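You operate a simulated robot arm through the tools that you are given. There is no shell and no other tool. Be economical: measure what you need, move in short steps, check, and stop when the job is done.

The job below is to be done with a simulated robot arm. You get a single attempt, and the scene is never put back.

## Task
Coil the short purple roll onto the white core and band it.
Fine: brake knob at FIRM, webbing lever to FEED, crank till the tail is in; then core on the black disc and press the BAND pad. The rolls and the grey core stay.

The check looks at the end state, three seconds after you hand in, the way a careful person would. Anything else that was tipped, shoved, dropped, spilled or broken makes it a failure.

## Robot
A 7-joint arm with a two-finger parallel gripper, fixed in place. Base frame: the origin is at the foot of the arm, x ahead of it, y to its left, z up; the work surface is at about z = 0.812. Units: m, rad, N and s.
With the tool pointing down near the work surface it reaches from about 0.34 to 0.76 m from the base axis. Its first joint turns from -2.007 to 2.007 rad. Payload 3.91 kg.
The tool frame sits at the grasp point between the pads (the TCP): z along the fingers, y along the line on which they close. The tips reach 0.03 m beyond it. Largest opening 0.11 m; finger width 0.02, thickness 0.01; the body of the gripper, 0.048 by 0.112 m, starts 0.055 m behind the TCP.
Orientation is that of the tool frame in the base frame, as [roll, pitch, yaw] about the fixed x, y, z axes, in that order (R = Rz(yaw) Ry(pitch) Rx(roll)). With the fingers straight down and closing along the base's y, the tool's x points along the base's -x, its y along +y and its z along -z.

## Interface
- The arm moves only by the tool jog_arm. Its argument "targets" is text: rows parted by semicolons, each of 7 numbers parted by spaces: the opening in per cent of the stroke, from 0 (shut) to 100 (fully open), then the shift along the base's x, y, z in m, then the turn, a rotation vector about the base's x, y, z in rad. In form: grip x y z ax ay az; .... A call has 1 to 12 rows; each row shifts and turns the commanded pose from where the row before left it. Each row takes 0.2 s and may step no farther than 0.05 m and 0.15 rad from the row before; otherwise, or with a gripper value out of range, the whole call is refused. A pose out of reach is approached as far as the arm can. The call stops where the force on the tool passes 50 N (or 10 N more than at its start, if that is more) or the arm is blocked; 0.2 s more then pass. Each finger travels about 0.108 m/s and halts on what it meets, pressing with about 36 N; the grip force reading is that of the motor and also rises with nothing between the fingers. The clock runs only during rows and for 0.2 s after the last one: add rows that do not move to give the fingers time. It gives the time, the measured TCP pose, the force on the tool (base axes), the opening and the grip force at its end, in the units of the frame above (readings bear some noise), and new pictures: "pictures" is both (left out), scene, wrist or none.
- Cameras (640 x 400 px; columns grow to the right, rows downward): "scene" is fixed at [0.0524, -0.6523, 1.5369]; the picture's right is [0.70, -0.71, 0.00], its down [-0.40, -0.40, -0.83] and it looks along [0.59, 0.58, -0.56] (base axes); focal length 326 px, centre (320, 200). "wrist" rides on the gripper at [0.072, 0.017, -0.103] in the tool frame; the picture's right is [-0.23, 0.97, 0.00], its down [-0.76, -0.18, -0.62] and it looks along [-0.61, -0.14, 0.78] (tool axes); focal length 222 px, centre (320, 200). There is no depth. A picture from a camera that has moved, and an enlarged one, comes with that camera's place and axes in the base frame and with its lens. The place of the scene camera against the robot may be out by one fixed shift of up to 0.012 m in any direction.
- lift_body(by): slides the trunk up (or, below 0, down) by that many m; the arm rides with it, the base frame stays. It gives what a move gives, with no picture.
- inspect(camera, box): a new picture of the part [left, top, right, bottom] of that camera's present view, enlarged. The clock stands still meanwhile.
- finish_job(): hands the job in; it is judged then, once.

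Work in short steps. Places have to be worked out from the pictures, the camera data and where the tool is seen: move nearer, look again, correct. Check each grasp and each placing, and mend what went wrong. You have 120 turns and 170 pictures in all, those below and enlarged ones among them. Open the gripper and draw the arm clear of the work before you hand the job in, unless the task says otherwise; then end with one line.

The tools are called after ">>>" as name(argument=value, ...) on one line, values as JSON. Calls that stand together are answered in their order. jog_arm: Moves the arm, as the interface text tells. Its arguments: {"type":"object","properties":{"targets":{"type":"string"},"pictures":{"type":"string","enum":["both","scene","wrist","none"]}},"required":["targets"]} The other tools are called the same way: lift_body (by) slides the trunk up or down; inspect (camera, box) takes an enlarged picture of a part of a camera's view; finish_job () hands the job in.

At the start:

```text
t: 0.0
tool_pos: [0.633, 0.1618, 1.1173]
orientation: [-3.141, 0.0, -3.141]
contact_force: [-0.1, 0.3, 0.1]
opening: 0.1101
gripper_force: 0.1
trunk travel left (down, up): [-0.75, 0.24]
```

scene: 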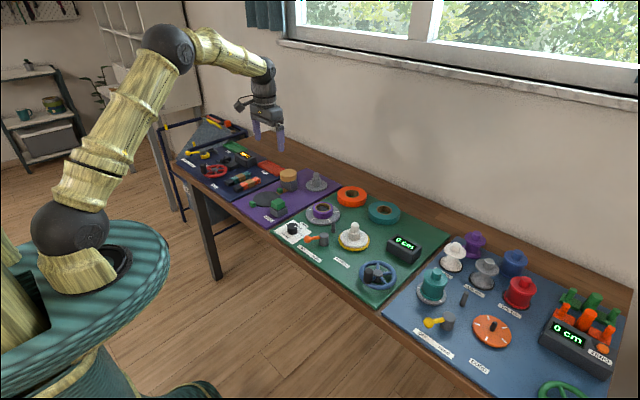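
wrist: 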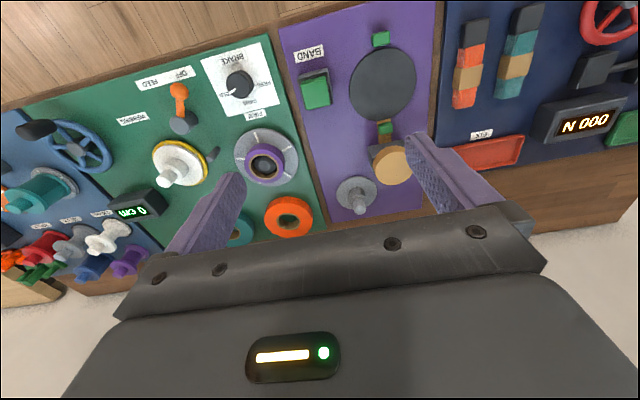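

I start by looking closely at the work area in enlarged pictures.

>>> inspect(camera="scene", box=[260, 170, 460, 295])

>>> inspect(camera="wrist", box=[100, 30, 340, 180])

>>> inspect(camera="wrist", box=[280, 10, 480, 135])

>>> inspect(camera="scene", box=[400, 225, 640, 375])

```text
3.20 times, centred on (360, 232) of scene
camera zoom: at [0.0524, -0.6523, 1.5369], right [0.7, -0.71, 0.0], down [-0.4, -0.4, -0.83], along [0.59, 0.58, -0.56], focal length 1043 px, centre (192, 96)
```

zoom: 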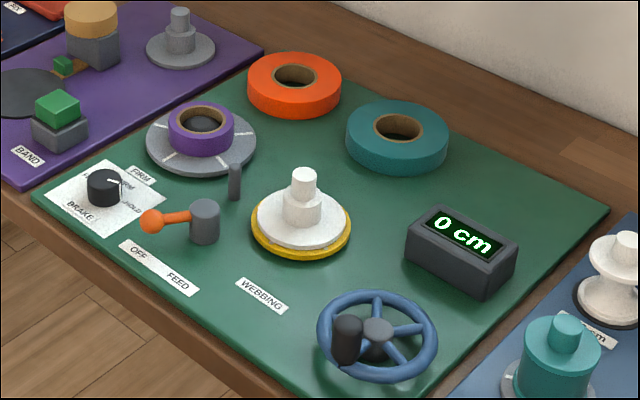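

```text
2.67 times, centred on (220, 105) of wrist
camera zoom: at [0.5604, 0.1778, 1.2215], right [0.23, 0.97, 0.0], down [0.76, -0.18, 0.62], along [0.61, -0.14, -0.78], focal length 592 px, centre (587, 453)
```

zoom: 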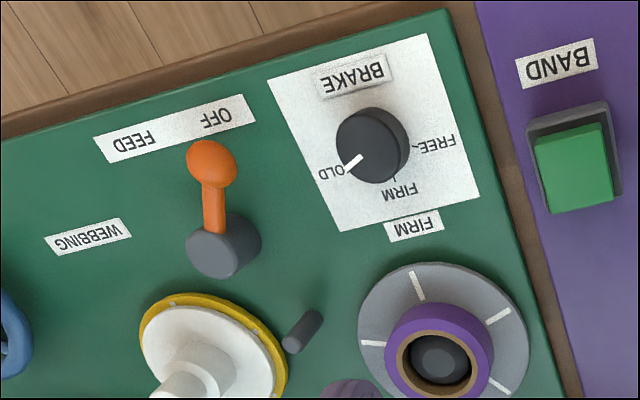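

```text
3.20 times, centred on (380, 72) of wrist
camera zoom: at [0.5604, 0.1778, 1.2215], right [0.23, 0.97, 0.0], down [0.76, -0.18, 0.62], along [0.61, -0.14, -0.78], focal length 711 px, centre (128, 608)
```

zoom: 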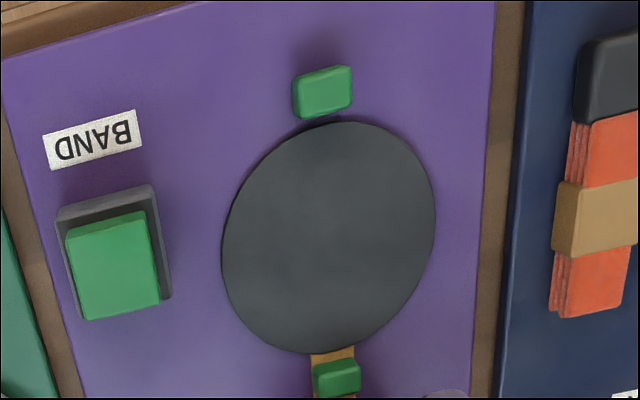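

```text
2.67 times, centred on (520, 300) of scene
camera zoom: at [0.0524, -0.6523, 1.5369], right [0.7, -0.71, 0.0], down [-0.4, -0.4, -0.83], along [0.59, 0.58, -0.56], focal length 869 px, centre (-213, -67)
```

zoom: 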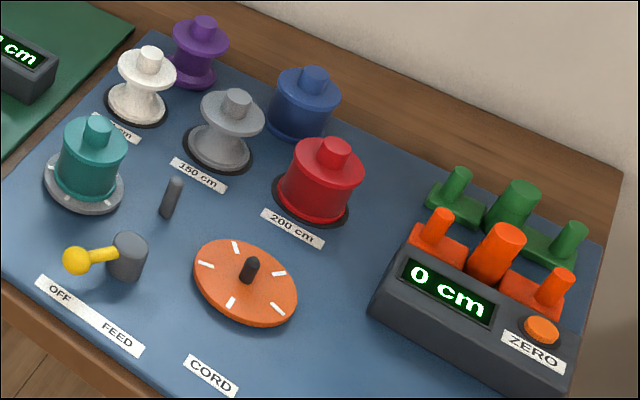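

Knob seems near (0.60, 0.04), reading HOLD; the purple roll is on its spindle, the white core on the yellow winder. I move over the knob, stay high, and look again.

>>> jog_arm(targets="100 -0.006 -0.024 -0.033 0 0 0; 100 -0.006 -0.024 -0.033 0 0 0; 100 -0.006 -0.024 -0.033 0 0 0; 100 -0.006 -0.024 -0.033 0 0 0; 100 -0.005 -0.025 -0.033 0 0 0")

```text
t: 1.2
tool_pos: [0.6037, 0.0384, 0.9522]
orientation: [-3.141, 0.0, -3.141]
contact_force: [1.1, 0.6, -0.1]
opening: 0.11
gripper_force: 0.1
trunk travel left (down, up): [-0.75, 0.24]
camera wrist: at [0.5313, 0.0548, 1.0555], right [0.23, 0.97, 0.0], down [0.76, -0.18, 0.62], along [0.61, -0.14, -0.78], focal length 222 px, centre (320, 200)
```

scene: 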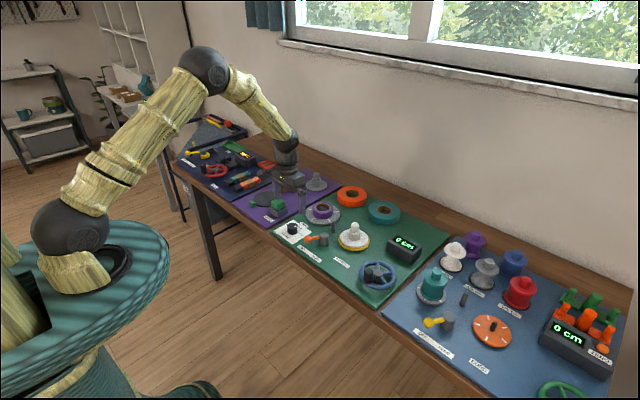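
wrist: 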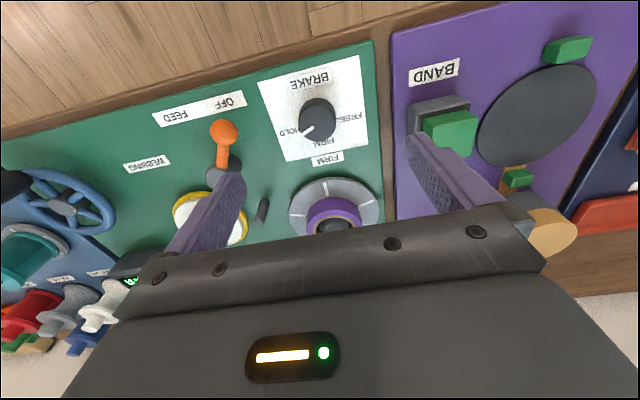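

Two views put the knob at about (0.607, 0.034), the lever ball (0.59, -0.05), the crank hub (0.634, -0.294), the disc (0.662, 0.262) and the pad (0.64, 0.155). I zoom on the knob scale.

>>> inspect(camera="wrist", box=[240, 50, 400, 150])

>>> inspect(camera="scene", box=[265, 195, 393, 275])

```text
4.00 times, centred on (320, 100) of wrist
camera zoom: at [0.5313, 0.0548, 1.0555], right [0.23, 0.97, 0.0], down [0.76, -0.18, 0.62], along [0.61, -0.14, -0.78], focal length 888 px, centre (320, 600)
```

zoom: 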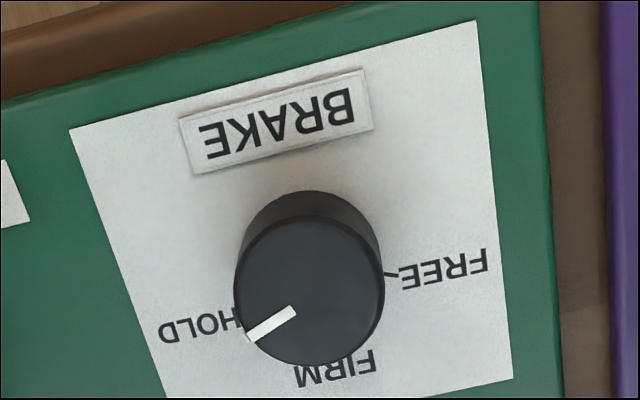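

```text
5.00 times, centred on (329, 235) of scene
camera zoom: at [0.0524, -0.6523, 1.5369], right [0.7, -0.71, 0.0], down [-0.4, -0.4, -0.83], along [0.59, 0.58, -0.56], focal length 1630 px, centre (275, 25)
```

zoom: 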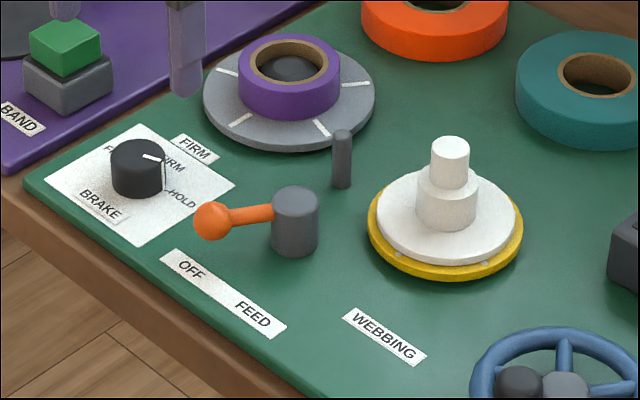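

The pointer sits about 70° from FIRM (FIRM is toward +x), so I need +1.2 rad about z. I pre-turn -0.6 rad, partly close, and descend halfway.

>>> jog_arm(targets="60 0.002 -0.003 0 0 0 -0.15; 60 0 0 0 0 0 -0.15; 60 0 0 -0.02 0 0 -0.15; 60 0 0 -0.03 0 0 -0.15; 60 0 0 0 0 0 0")

```text
t: 2.4
tool_pos: [0.6049, 0.0367, 0.9031]
orientation: [-3.141, 0.0, 2.539]
contact_force: [-0.4, 0.9, -0.3]
opening: 0.0661
gripper_force: 0.0
trunk travel left (down, up): [-0.75, 0.24]
camera wrist: at [0.5554, 0.0912, 1.0071], right [0.74, 0.67, 0.0], down [0.53, -0.58, 0.62], along [0.42, -0.46, -0.78], focal length 222 px, centre (320, 200)
```

scene: 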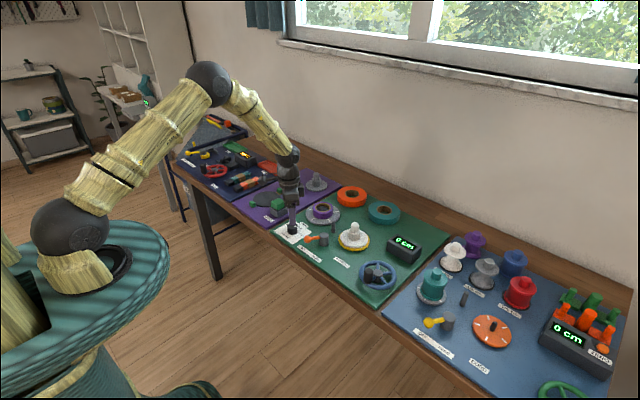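
wrist: 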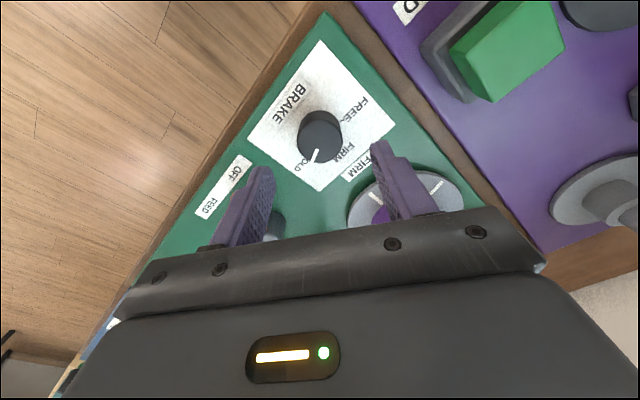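

The knob is centred under the tool within a few mm. I descend to TCP z ≈ 0.849 and close on it.

>>> jog_arm(targets="60 0 0 -0.03 0 0 0; 60 0 0 -0.024 0 0 0; 60 0 0 0 0 0 0; 25 0 0 0 0 0 0; 25 0 0 0 0 0 0; 25 0 0 0 0 0 0")

```text
t: 3.8
tool_pos: [0.6041, 0.0359, 0.8502]
orientation: [3.141, 0.001, 2.541]
contact_force: [-3.8, -4.7, -2.6]
opening: 0.0369
gripper_force: 45.0
trunk travel left (down, up): [-0.75, 0.24]
camera wrist: at [0.5549, 0.0908, 0.9527], right [0.74, 0.67, 0.0], down [0.53, -0.58, 0.62], along [0.42, -0.46, -0.78], focal length 222 px, centre (320, 200)
```

scene: 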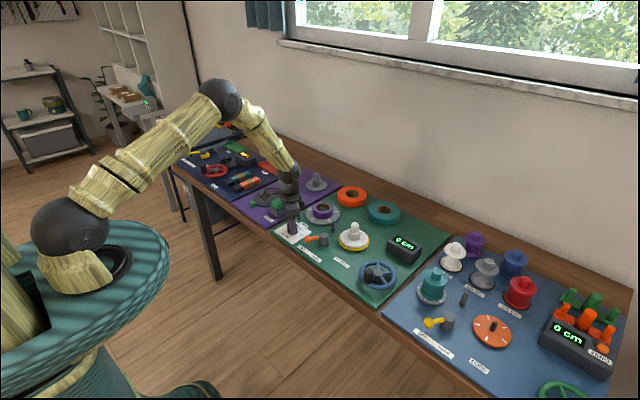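
wrist: 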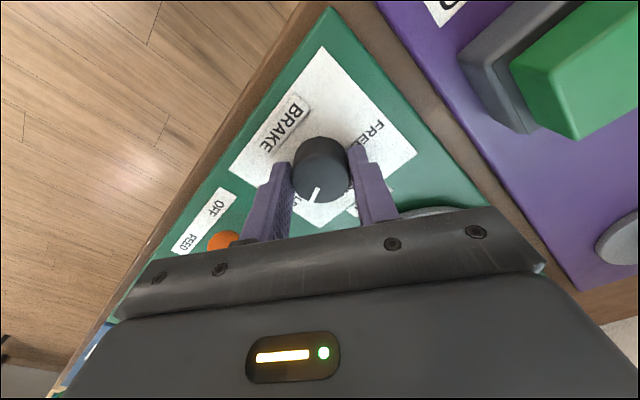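

Gripped (0.037 m). Now I turn +1.2 rad about z.

>>> jog_arm(targets="25 0 0 0 0 0 0.15; 25 0 0 0 0 0 0.15; 25 0 0 0 0 0 0.15; 25 0 0 0 0 0 0.15; 25 0 0 0 0 0 0.15; 25 0 0 0 0 0 0.15; 25 0 0 0 0 0 0.15; 25 0 0 0 0 0 0.15; 25 0 0 0 0 0 0")

```text
t: 5.8
tool_pos: [0.6038, 0.0338, 0.8489]
orientation: [-3.141, -0.001, -2.543]
contact_force: [-6.3, -22.4, -6.6]
opening: 0.037
gripper_force: 44.9
trunk travel left (down, up): [-0.75, 0.24]
camera wrist: at [0.536, 0.0066, 0.9528], right [-0.36, 0.93, 0.0], down [0.73, 0.28, 0.62], along [0.58, 0.23, -0.78], focal length 222 px, centre (320, 200)
```

scene: 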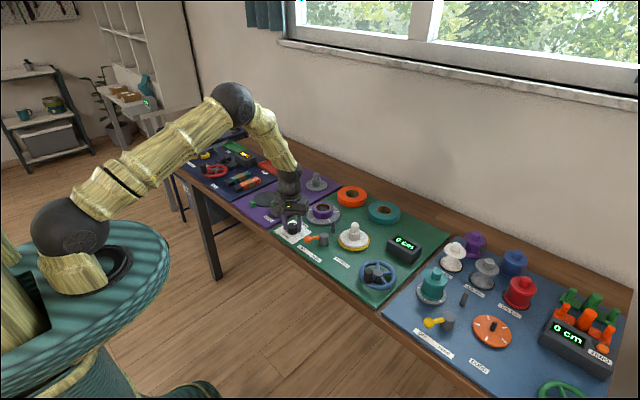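
wrist: 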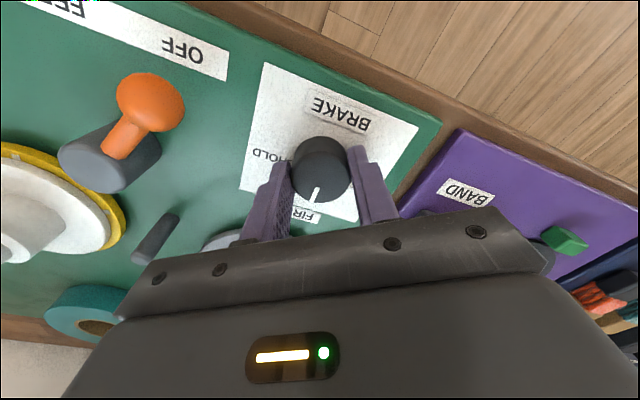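

The pointer now heads to FIRM, maybe slightly past it. I release, rise, and look.

>>> jog_arm(targets="60 0 0 0 0 0 0; 60 0 0 0 0 0 0; 60 0 0 0.03 0 0 0; 60 0 0 0.04 0 0 -0.15; 60 0 0 0.0 0 0 -0.15;60 0 0 0.0 0 0 -0.15;60 0 0 0.0 0 0 -0.15", pictures="none")

>>> inspect(camera="wrist", box=[200, 60, 440, 210])

```text
t: 7.4
tool_pos: [0.6055, 0.0363, 0.9186]
orientation: [-3.141, -0.001, 3.138]
contact_force: [0.4, -0.7, 0.3]
opening: 0.0661
gripper_force: 0.1
trunk travel left (down, up): [-0.75, 0.24]
```

```text
2.67 times, centred on (320, 135) of wrist
camera zoom: at [0.5332, 0.054, 1.0226], right [0.23, 0.97, 0.0], down [0.76, -0.18, 0.62], along [0.61, -0.14, -0.78], focal length 592 px, centre (320, 373)
```

zoom: 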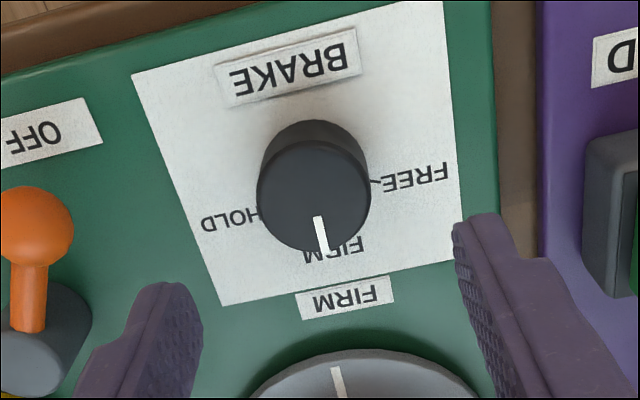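

The pointer looks near FIRM, perhaps 5° short; I zoom more to measure.

>>> inspect(camera="wrist", box=[280, 90, 360, 190])

>>> inspect(camera="scene", box=[265, 205, 329, 245])

```text
4.00 times, centred on (320, 140) of wrist
camera zoom: at [0.5332, 0.054, 1.0226], right [0.23, 0.97, 0.0], down [0.76, -0.18, 0.62], along [0.61, -0.14, -0.78], focal length 888 px, centre (320, 440)
```

zoom: 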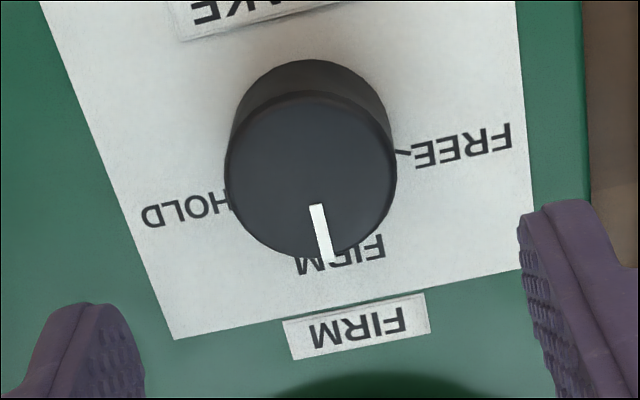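

```text
10.00 times, centred on (297, 225) of scene
camera zoom: at [0.0524, -0.6523, 1.5369], right [0.7, -0.71, 0.0], down [-0.4, -0.4, -0.83], along [0.59, 0.58, -0.56], focal length 3260 px, centre (550, -50)
```

zoom: 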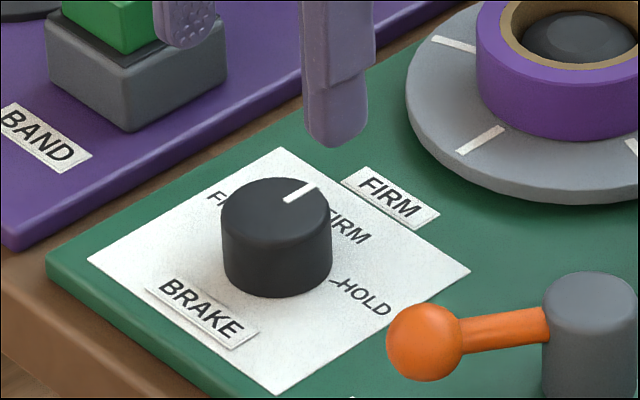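

Pointer is within about 1.5° of FIRM: good. Next the lever: the ball is at about (0.592, -0.052, 0.847), so I move above it.

>>> jog_arm(targets="60 -0.006 -0.044 -0.008 0 0 0; 60 -0.007 -0.044 -0.01 0 0 0; 60 0 0 0 0 0 0")

```text
t: 8.2
tool_pos: [0.5907, -0.0449, 0.9005]
orientation: [-3.141, -0.001, -3.134]
contact_force: [0.8, -0.1, 0.1]
opening: 0.0665
gripper_force: 0.0
trunk travel left (down, up): [-0.75, 0.24]
camera wrist: at [0.5197, -0.0291, 1.0042], right [0.22, 0.98, 0.0], down [0.76, -0.17, 0.62], along [0.61, -0.14, -0.78], focal length 222 px, centre (320, 200)
```

scene: 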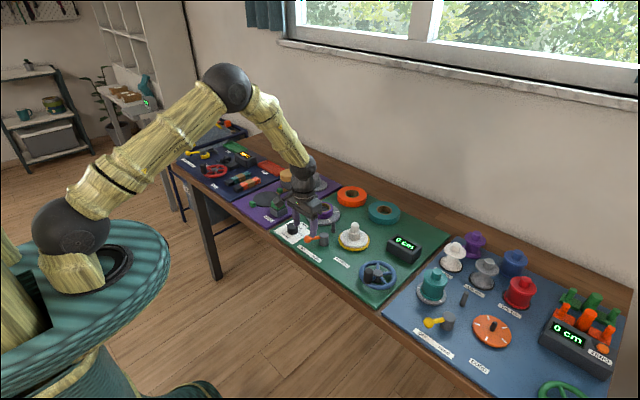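
wrist: 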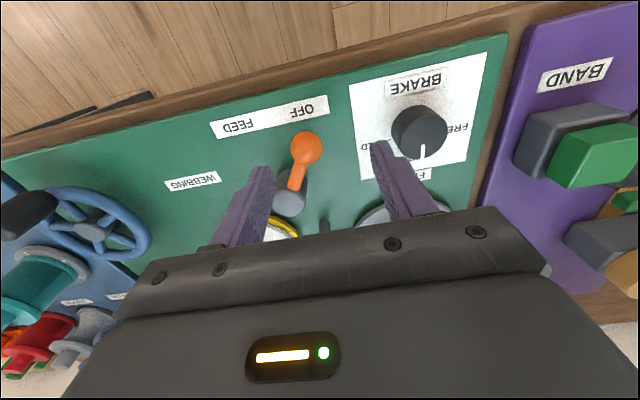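

Ball recomputed at (0.591, -0.055, 0.845). I descend to TCP z ≈ 0.858 and close on it.

>>> jog_arm(targets="60 0 -0.005 -0.02 0 0 0; 60 0 0 -0.022 0 0 0; 60 0 0 0 0 0 0; 10 0 0 0 0 0 0; 10 0 0 0 0 0 0; 10 0 0 0 0 0 0")

```text
t: 9.6
tool_pos: [0.5889, -0.055, 0.8587]
orientation: [-3.141, -0.002, 3.139]
contact_force: [-3.4, -6.9, -1.5]
opening: 0.0256
gripper_force: 44.9
trunk travel left (down, up): [-0.75, 0.24]
camera wrist: at [0.5196, -0.0396, 0.9625], right [0.23, 0.97, 0.0], down [0.76, -0.18, 0.62], along [0.61, -0.14, -0.78], focal length 222 px, centre (320, 200)
```

scene: 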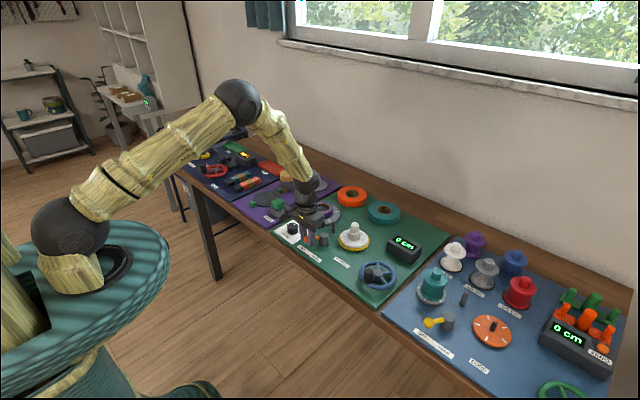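
wrist: 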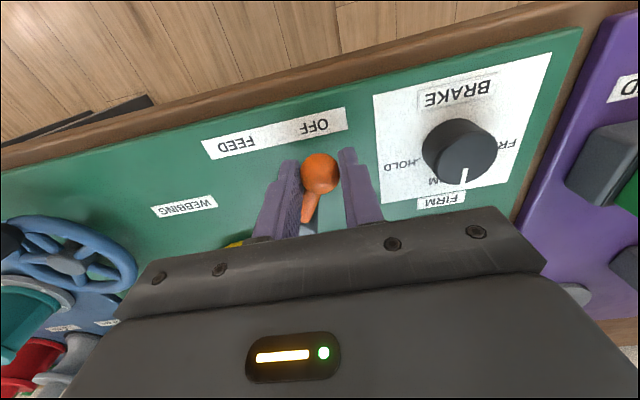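

Ball held. I swing it along the arc towards FEED (-y).

>>> jog_arm(targets="10 -0.005 -0.012 0 0 0 0; 10 -0.0017 -0.013 0 0 0 0; 10 0.0017 -0.013 0 0 0 0; 10 0.005 -0.012 0 0 0 0; 10 0 0 0 0 0 0")

```text
t: 10.8
tool_pos: [0.5911, -0.1058, 0.8593]
orientation: [-3.142, 0.002, -3.141]
contact_force: [-1.3, 6.7, 2.7]
opening: 0.0253
gripper_force: 45.6
trunk travel left (down, up): [-0.75, 0.24]
camera wrist: at [0.5202, -0.0885, 0.9626], right [0.23, 0.97, 0.0], down [0.76, -0.18, 0.62], along [0.61, -0.14, -0.78], focal length 222 px, centre (320, 200)
```

scene: 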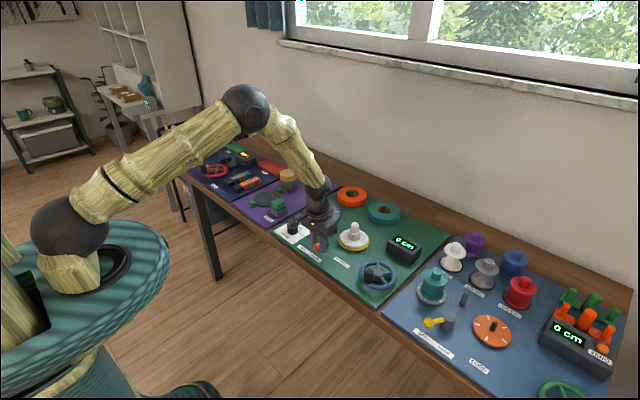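
wrist: 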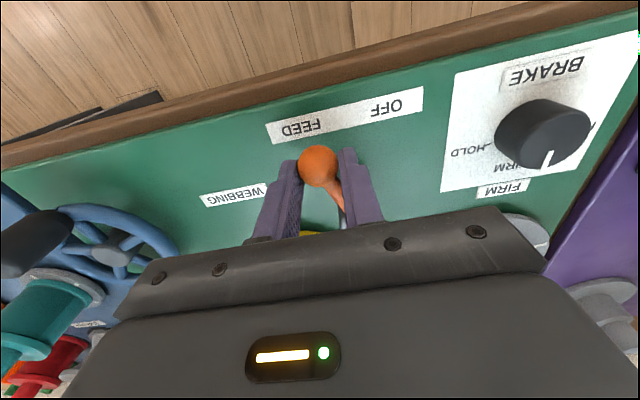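

Ball is at FEED. I release, rise, and look at the lever and the winder.

>>> jog_arm(targets="60 0 0 0 0 0 0; 60 0 0 0 0 0 0; 60 0 0 0.04 0 0 0; 60 0 0 0.05 0 0 0; 60 0 0 0 0 0 0")

>>> inspect(camera="wrist", box=[200, 80, 440, 230])

```text
t: 12.0
tool_pos: [0.5918, -0.1072, 0.9477]
orientation: [-3.141, -0.001, 3.141]
contact_force: [-0.6, -0.3, 0.2]
opening: 0.0659
gripper_force: 0.0
trunk travel left (down, up): [-0.75, 0.24]
camera wrist: at [0.5202, -0.09, 1.0516], right [0.23, 0.97, 0.0], down [0.76, -0.18, 0.62], along [0.61, -0.14, -0.78], focal length 222 px, centre (320, 200)
```

scene: 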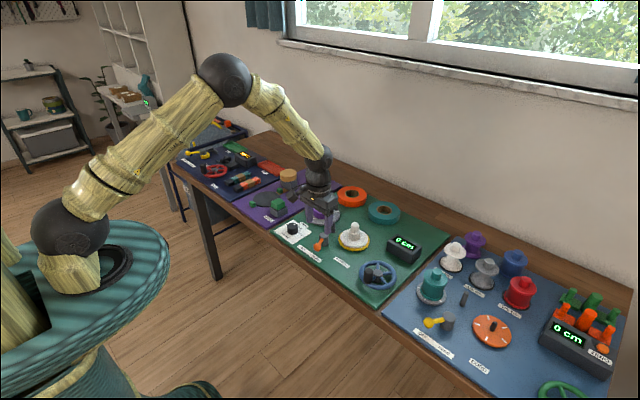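
wrist: 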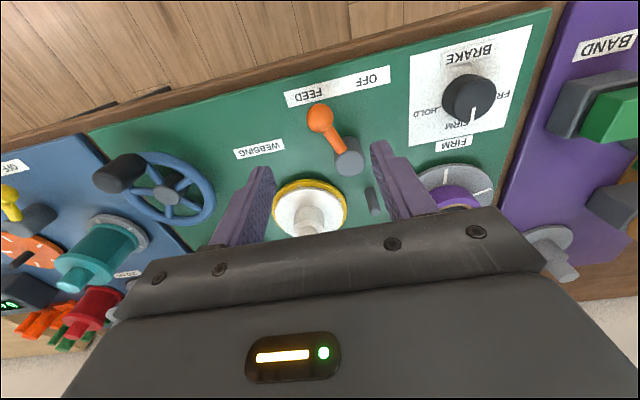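

```text
2.67 times, centred on (320, 155) of wrist
camera zoom: at [0.5202, -0.09, 1.0516], right [0.23, 0.97, 0.0], down [0.76, -0.18, 0.62], along [0.61, -0.14, -0.78], focal length 592 px, centre (320, 320)
```

zoom: 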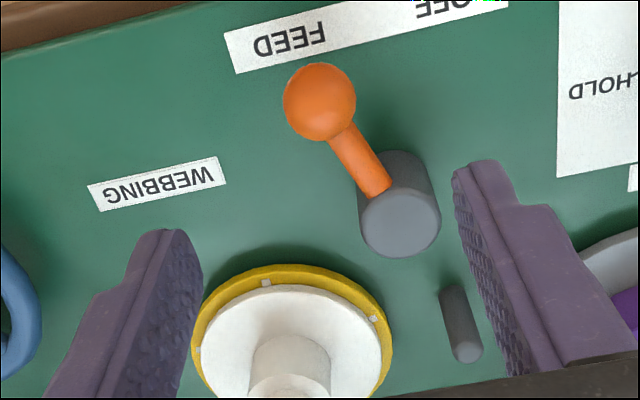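

Lever is at FEED. Now I move over toward the crank at the same height and look.

>>> jog_arm(targets="60 0.003 -0.045 0.01 0 0 0; 60 0.003 -0.045 0.01 0 0 0; 60 0.003 -0.045 0 0 0 0; 60 0 -0.045 0 0 0 0; 60 0 0 0 0 0 0")

>>> inspect(camera="wrist", box=[200, 60, 440, 210])

```text
t: 13.2
tool_pos: [0.6003, -0.2866, 0.9695]
orientation: [3.141, 0.0, -3.141]
contact_force: [-0.7, 0.0, 0.7]
opening: 0.066
gripper_force: 0.2
trunk travel left (down, up): [-0.75, 0.24]
camera wrist: at [0.5281, -0.2703, 1.0733], right [0.23, 0.97, 0.0], down [0.76, -0.18, 0.62], along [0.61, -0.14, -0.78], focal length 222 px, centre (320, 200)
```

scene: 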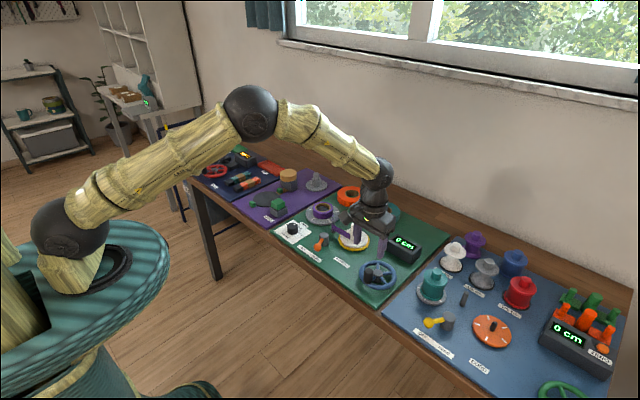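
wrist: 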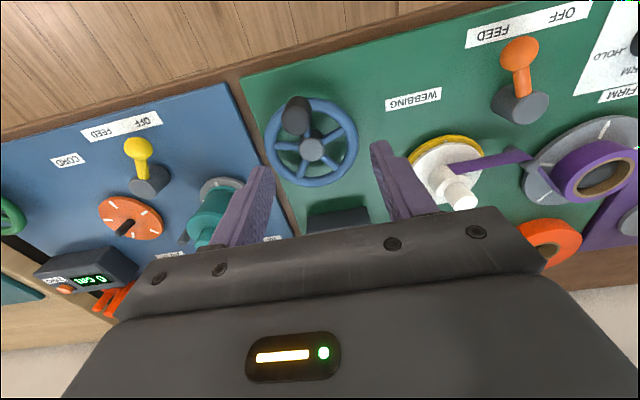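

```text
2.67 times, centred on (320, 135) of wrist
camera zoom: at [0.5281, -0.2703, 1.0733], right [0.23, 0.97, 0.0], down [0.76, -0.18, 0.62], along [0.61, -0.14, -0.78], focal length 592 px, centre (320, 373)
```

zoom: 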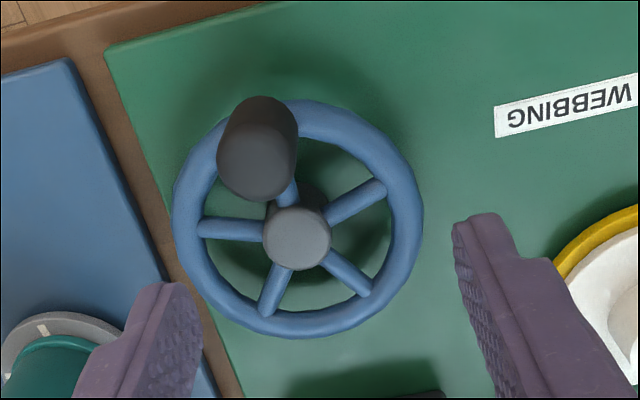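

The tape is now strung to the white core. The crank hub is at (0.636, -0.306) and the handle top at about (0.591, -0.305, 0.88); I lower the open fingers around it.

>>> jog_arm(targets="60 -0.005 -0.010 -0.02 0 0 0; 60 -0.004 -0.009 -0.03 0 0 0; 60 0 0 -0.03 0 0 0; 60 0 0 0 0 0 0", pictures="wrist")

```text
t: 14.2
tool_pos: [0.5909, -0.3061, 0.8886]
orientation: [-3.141, 0.0, 3.139]
contact_force: [0.2, 0.1, 0.7]
opening: 0.066
gripper_force: 0.1
trunk travel left (down, up): [-0.75, 0.24]
camera wrist: at [0.5199, -0.2897, 0.9929], right [0.23, 0.97, 0.0], down [0.76, -0.18, 0.62], along [0.61, -0.14, -0.78], focal length 222 px, centre (320, 200)
```

wrist: 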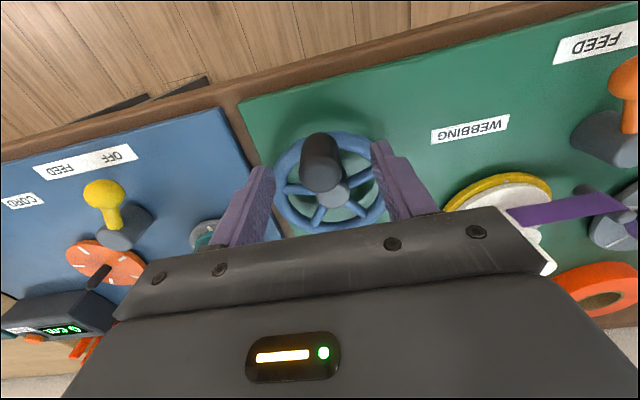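

Handle centred between the fingers. I lower slightly and close.

>>> jog_arm(targets="60 0 0 -0.009 0 0 0; 15 0 0 0 0 0 0; 15 0 0 0 0 0 0; 15 0 0 0 0 0 0", pictures="none")

>>> inspect(camera="scene", box=[330, 205, 458, 305])

```text
t: 15.2
tool_pos: [0.5922, -0.3062, 0.8798]
orientation: [3.141, 0.0, 3.141]
contact_force: [-0.4, 1.2, -3.8]
opening: 0.0247
gripper_force: 45.1
trunk travel left (down, up): [-0.75, 0.24]
```

```text
4.00 times, centred on (394, 255) of scene
camera zoom: at [0.0524, -0.6523, 1.5369], right [0.7, -0.71, 0.0], down [-0.4, -0.4, -0.83], along [0.59, 0.58, -0.56], focal length 1304 px, centre (24, -20)
```

zoom: 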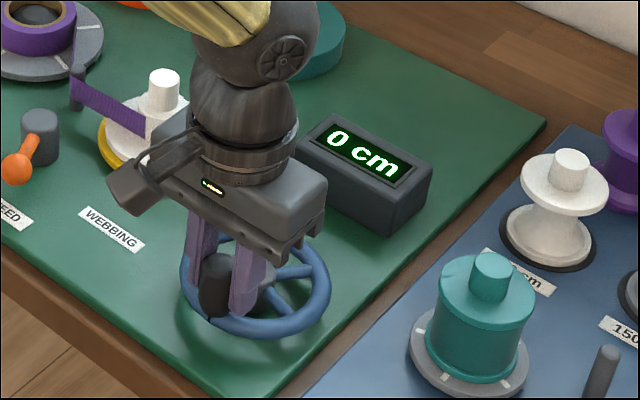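

Handle gripped, display at 0 cm. The tape reaches the core's -x side, so I try a small counter-clockwise turn (as seen from above).

>>> jog_arm(targets="15 0.0027 -0.0152 0 0 0 0; 15 0.0077 -0.0134 0 0 0 0; 15 0 0 0 0 0 0", pictures="none")

>>> inspect(camera="scene", box=[330, 205, 458, 305])

```text
t: 16.0
tool_pos: [0.6015, -0.3355, 0.8799]
orientation: [-3.14, -0.002, 3.14]
contact_force: [-3.5, -2.8, -5.5]
opening: 0.0248
gripper_force: 45.2
trunk travel left (down, up): [-0.75, 0.24]
```

```text
4.00 times, centred on (394, 255) of scene
camera zoom: at [0.0524, -0.6523, 1.5369], right [0.7, -0.71, 0.0], down [-0.4, -0.4, -0.83], along [0.59, 0.58, -0.56], focal length 1304 px, centre (24, -20)
```

zoom: 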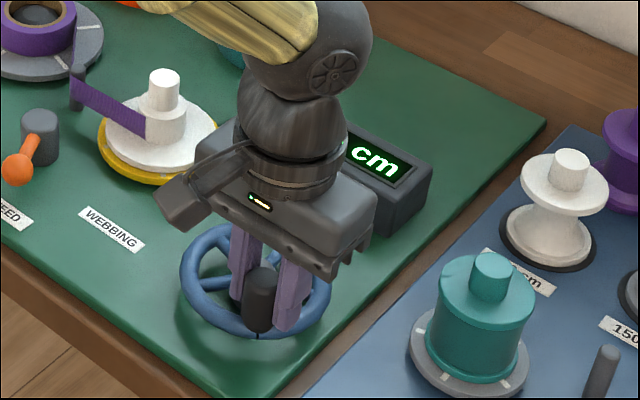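

The crank follows. I continue half a turn and check forces and display.

>>> jog_arm(targets="15 0.0189 -0.0133 0 0 0 0; 15 0.0231 -0.0020 0 0 0 0; 15 0.0209 0.0098 0 0 0 0; 15 0.0133 0.0189 0 0 0 0; 15 0.0020 0.0231 0 0 0 0; 15 -0.0098 0.0209 0 0 0 0", pictures="scene")

>>> inspect(camera="wrist", box=[320, 60, 640, 260])

```text
t: 17.4
tool_pos: [0.6723, -0.2694, 0.8793]
orientation: [3.137, 0.0, -3.14]
contact_force: [14.6, 17.0, 4.2]
opening: 0.0246
gripper_force: 45.1
trunk travel left (down, up): [-0.75, 0.24]
```

scene: 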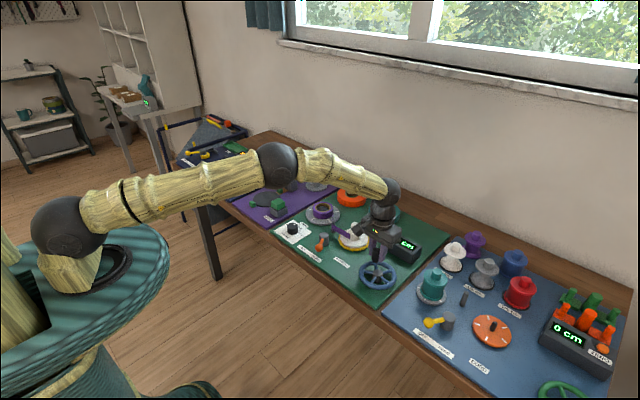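

```text
2.00 times, centred on (480, 160) of wrist
camera zoom: at [0.6009, -0.2549, 0.9838], right [0.23, 0.97, 0.0], down [0.76, -0.18, 0.62], along [0.61, -0.14, -0.78], focal length 444 px, centre (0, 280)
```

zoom: 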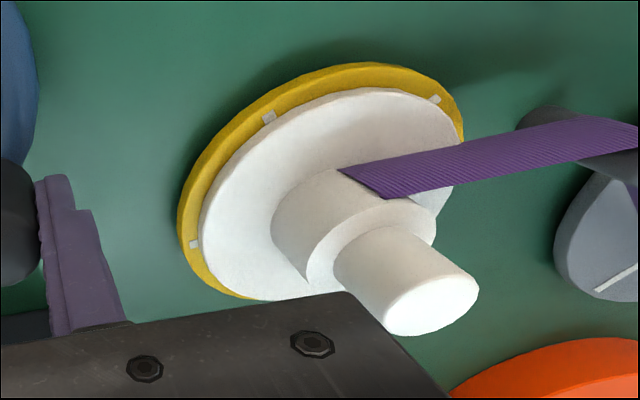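

I check the display from the scene camera.

>>> inspect(camera="scene", box=[330, 205, 458, 305])

```text
4.00 times, centred on (394, 255) of scene
camera zoom: at [0.0524, -0.6523, 1.5369], right [0.7, -0.71, 0.0], down [-0.4, -0.4, -0.83], along [0.59, 0.58, -0.56], focal length 1304 px, centre (24, -20)
```

zoom: 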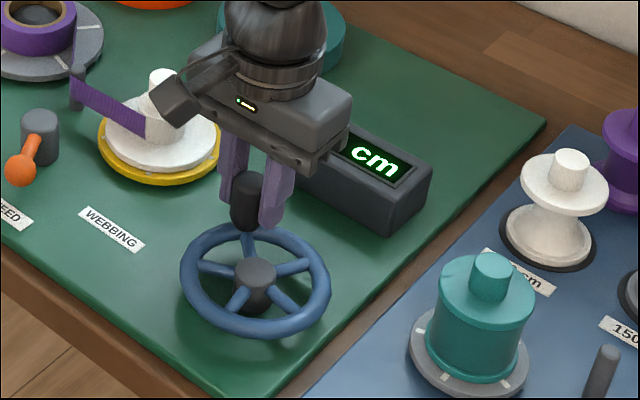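

The number is hidden here; I carry on to the starting position to read it.

>>> jog_arm(targets="15 -0.0189 0.0133 0 0 0 0; 15 -0.0231 0.0020 0 0 0 0; 15 -0.0209 -0.0098 0 0 0 0; 15 -0.0133 -0.0189 0 0 0 0; 15 -0.0010 -0.0181 0 0 0 0", pictures="none")

>>> inspect(camera="scene", box=[330, 205, 458, 305])

```text
t: 18.6
tool_pos: [0.5913, -0.3106, 0.8801]
orientation: [-3.14, -0.001, 3.137]
contact_force: [-9.0, -2.8, 1.6]
opening: 0.0245
gripper_force: 44.7
trunk travel left (down, up): [-0.75, 0.24]
```

```text
4.00 times, centred on (394, 255) of scene
camera zoom: at [0.0524, -0.6523, 1.5369], right [0.7, -0.71, 0.0], down [-0.4, -0.4, -0.83], along [0.59, 0.58, -0.56], focal length 1304 px, centre (24, -20)
```

zoom: 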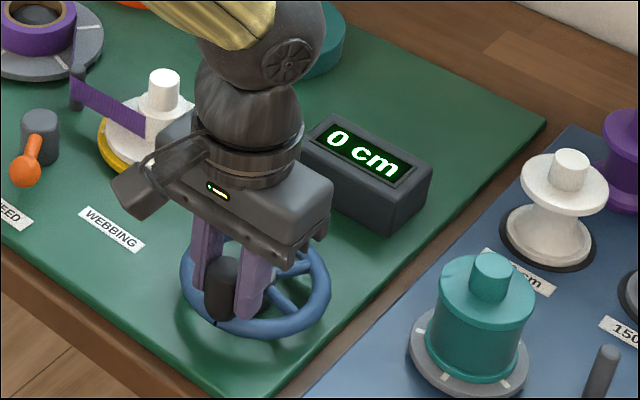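

Still 0 cm, so counter-clockwise just freewheels. I turn a full turn clockwise with a slightly larger radius.

>>> jog_arm(targets="15 0.003 0.0273 0 0 0 0; 15 0.017 0.017 0 0 0 0; 15 0.0233 0.0062 0 0 0 0; 15 0.0233 -0.0062 0 0 0 0; 15 0.017 -0.017 0 0 0 0; 15 0.0062 -0.0233 0 0 0 0; 15 -0.0062 -0.0233 0 0 0 0; 15 -0.017 -0.017 0 0 0 0; 15 -0.0233 -0.0062 0 0 0 0; 15 -0.0233 0.0062 0 0 0 0; 15 -0.017 0.017 0 0 0 0; 15 -0.0062 0.0233 0 0 0 0", pictures="none")

>>> inspect(camera="scene", box=[330, 205, 458, 305])

```text
t: 21.2
tool_pos: [0.5895, -0.3037, 0.8809]
orientation: [3.138, -0.002, -3.141]
contact_force: [2.2, -3.5, 5.9]
opening: 0.0245
gripper_force: 44.9
trunk travel left (down, up): [-0.75, 0.24]
```

```text
4.00 times, centred on (394, 255) of scene
camera zoom: at [0.0524, -0.6523, 1.5369], right [0.7, -0.71, 0.0], down [-0.4, -0.4, -0.83], along [0.59, 0.58, -0.56], focal length 1304 px, centre (24, -20)
```

zoom: 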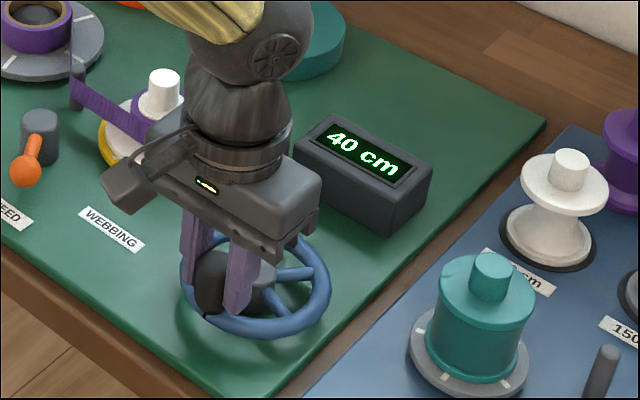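

Clockwise winds: 40 cm in one turn. I do another full turn.

>>> jog_arm(targets="15 0.0062 0.0233 0 0 0 0; 15 0.017 0.017 0 0 0 0; 15 0.0233 0.0062 0 0 0 0; 15 0.0233 -0.0062 0 0 0 0; 15 0.017 -0.017 0 0 0 0; 15 0.0062 -0.0233 0 0 0 0; 15 -0.0062 -0.0233 0 0 0 0; 15 -0.017 -0.017 0 0 0 0; 15 -0.0233 -0.0062 0 0 0 0; 15 -0.0233 0.0062 0 0 0 0; 15 -0.017 0.017 0 0 0 0; 15 -0.0062 0.0233 0 0 0 0", pictures="none")

>>> inspect(camera="scene", box=[300, 190, 444, 290])

```text
t: 23.8
tool_pos: [0.5885, -0.3017, 0.8796]
orientation: [3.14, -0.003, 3.141]
contact_force: [-4.0, 1.7, 10.5]
opening: 0.0248
gripper_force: 44.7
trunk travel left (down, up): [-0.75, 0.24]
```

```text
4.00 times, centred on (372, 240) of scene
camera zoom: at [0.0524, -0.6523, 1.5369], right [0.7, -0.71, 0.0], down [-0.4, -0.4, -0.83], along [0.59, 0.58, -0.56], focal length 1304 px, centre (112, 40)
```

zoom: 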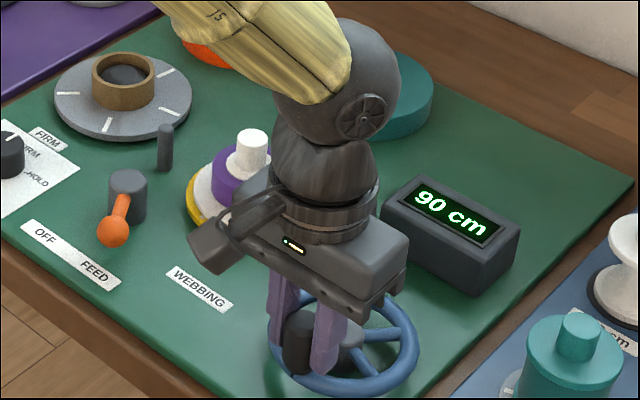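

90 cm and the purple roll is empty. I release, lift, and move over the white core to check the tail.

>>> jog_arm(targets="60 0 0 0 0 0 0; 60 0 0 0 0 0 0; 60 0 0 0.05 0 0 0; 60 0.0 0 0.05 0 0 0; 60 0.03 0.03 0.01 0 0 0; 60 0.03 0.04 0 0 0 0; 60 0.03 0.04 0 0 0 0; 60 0.01 0.04 0 0 0 0; 60 0 0 0 0 0 0")

>>> inspect(camera="wrist", box=[200, 60, 440, 210])

>>> inspect(camera="scene", box=[300, 190, 444, 290])

```text
t: 25.8
tool_pos: [0.6906, -0.1526, 0.9889]
orientation: [-3.141, -0.002, 3.139]
contact_force: [0.1, -0.7, -0.1]
opening: 0.0661
gripper_force: 0.1
trunk travel left (down, up): [-0.75, 0.24]
camera wrist: at [0.6187, -0.1361, 1.0928], right [0.23, 0.97, 0.0], down [0.76, -0.18, 0.62], along [0.61, -0.14, -0.78], focal length 222 px, centre (320, 200)
```

scene: 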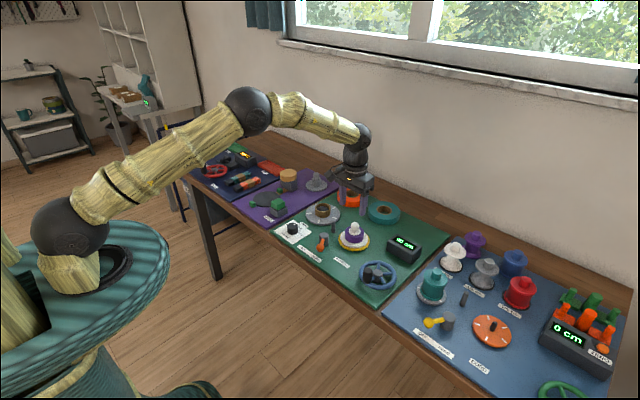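
wrist: 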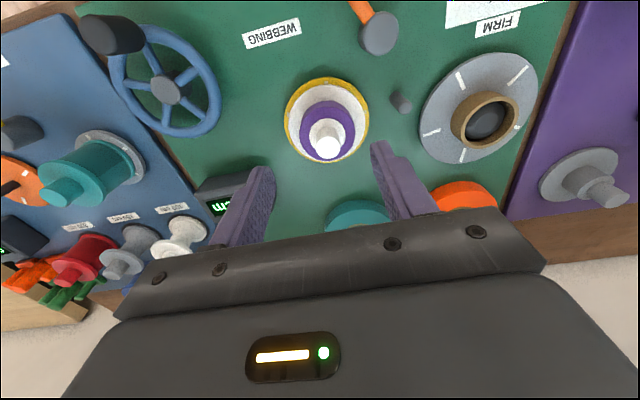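

```text
2.67 times, centred on (320, 135) of wrist
camera zoom: at [0.6187, -0.1361, 1.0928], right [0.23, 0.97, 0.0], down [0.76, -0.18, 0.62], along [0.61, -0.14, -0.78], focal length 592 px, centre (320, 373)
```

zoom: 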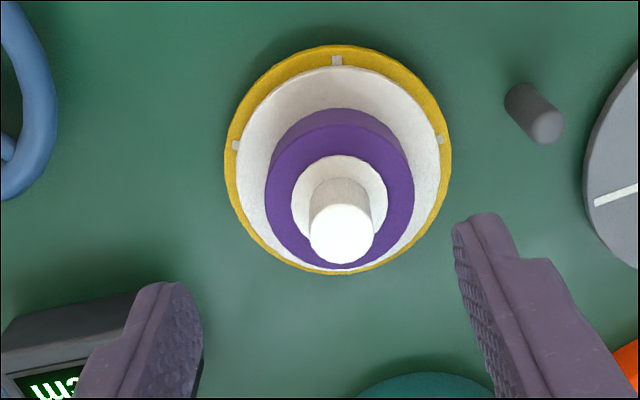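

```text
4.00 times, centred on (372, 240) of scene
camera zoom: at [0.0524, -0.6523, 1.5369], right [0.7, -0.71, 0.0], down [-0.4, -0.4, -0.83], along [0.59, 0.58, -0.56], focal length 1304 px, centre (112, 40)
```

zoom: 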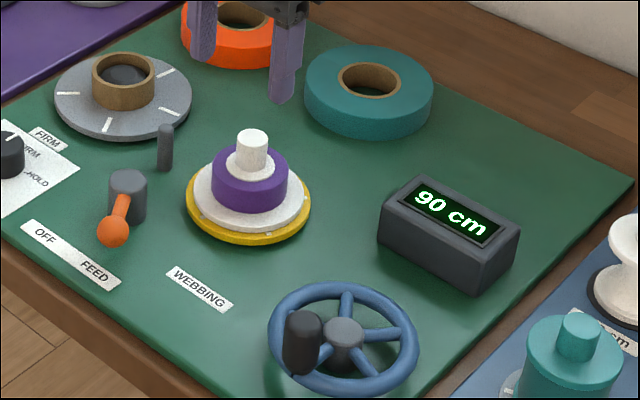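

The tail is fully in, coil looks tidy. The core sits at about (0.716, -0.149); I move closer above to fix its stem position.

>>> jog_arm(targets="60 0.025 0.003 -0.03 0 0 0; 60 0 0 -0.01 0 0 0; 60 0 0 0 0 0 0", pictures="none")

>>> inspect(camera="wrist", box=[200, 60, 440, 210])

>>> inspect(camera="scene", box=[310, 190, 406, 250])

```text
t: 26.6
tool_pos: [0.7147, -0.1496, 0.9498]
orientation: [3.141, 0.0, 3.141]
contact_force: [-0.1, -0.9, -0.1]
opening: 0.0661
gripper_force: 0.0
trunk travel left (down, up): [-0.75, 0.24]
```

```text
2.67 times, centred on (320, 135) of wrist
camera zoom: at [0.6437, -0.133, 1.0532], right [0.23, 0.97, 0.0], down [0.76, -0.18, 0.62], along [0.61, -0.14, -0.78], focal length 592 px, centre (320, 373)
```

zoom: 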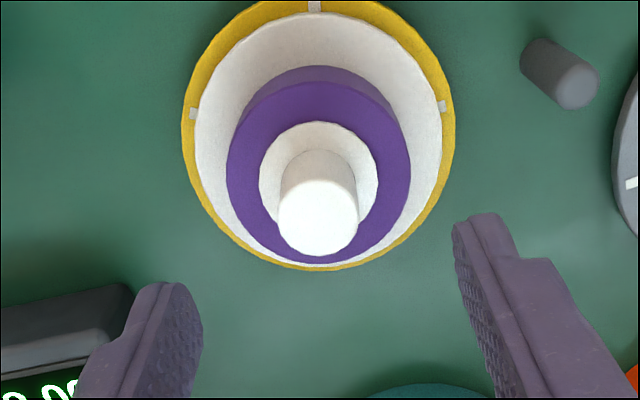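

```text
6.67 times, centred on (358, 220) of scene
camera zoom: at [0.0524, -0.6523, 1.5369], right [0.7, -0.71, 0.0], down [-0.4, -0.4, -0.83], along [0.59, 0.58, -0.56], focal length 2174 px, centre (67, 67)
```

zoom: 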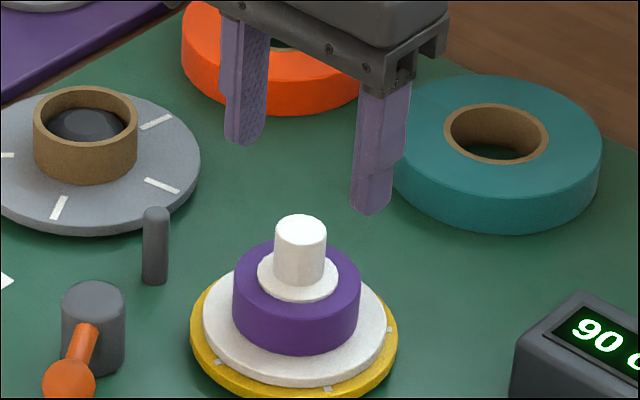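

Stem at about (0.717, -0.150), top z ≈ 0.885, ~24 mm thick. I descend to TCP z ≈ 0.895 and close on it.

>>> jog_arm(targets="60 0.002 0 -0.03 0 0 0; 60 0 0 -0.024 0 0 0; 60 0 0 0 0 0 0; 10 0 0 0 0 0 0; 10 0 0 0 0 0 0; 10 0 0 0 0 0 0")

>>> inspect(camera="scene", box=[310, 190, 406, 250])

```text
t: 28.0
tool_pos: [0.7168, -0.1514, 0.8962]
orientation: [3.141, -0.001, 3.141]
contact_force: [-0.3, -2.1, 0.3]
opening: 0.0233
gripper_force: 36.3
trunk travel left (down, up): [-0.75, 0.24]
camera wrist: at [0.6447, -0.1334, 0.9995], right [0.23, 0.97, 0.0], down [0.76, -0.18, 0.62], along [0.61, -0.14, -0.78], focal length 222 px, centre (320, 200)
```

scene: 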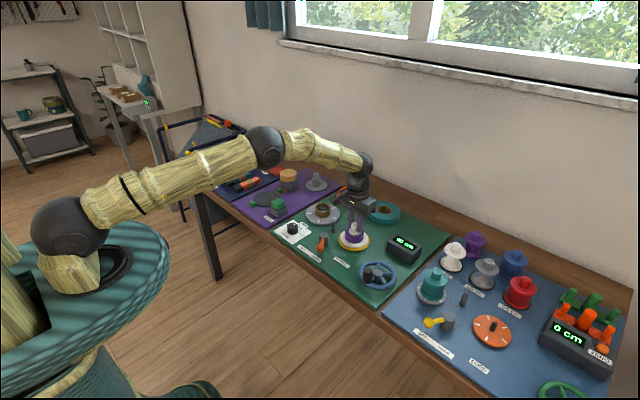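
wrist: 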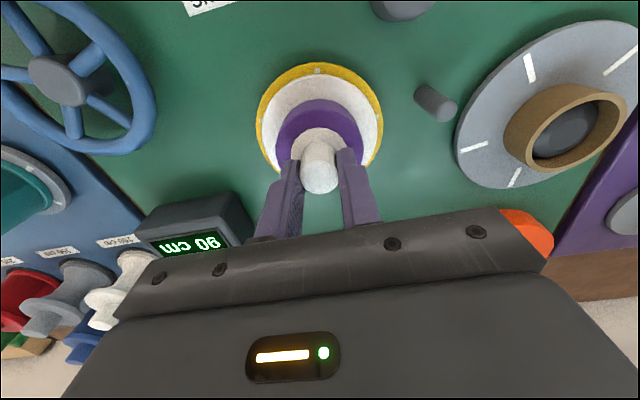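

```text
6.67 times, centred on (358, 220) of scene
camera zoom: at [0.0524, -0.6523, 1.5369], right [0.7, -0.71, 0.0], down [-0.4, -0.4, -0.83], along [0.59, 0.58, -0.56], focal length 2174 px, centre (67, 67)
```

zoom: 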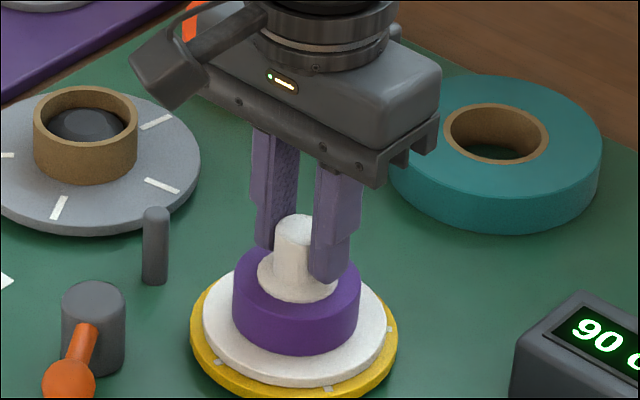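

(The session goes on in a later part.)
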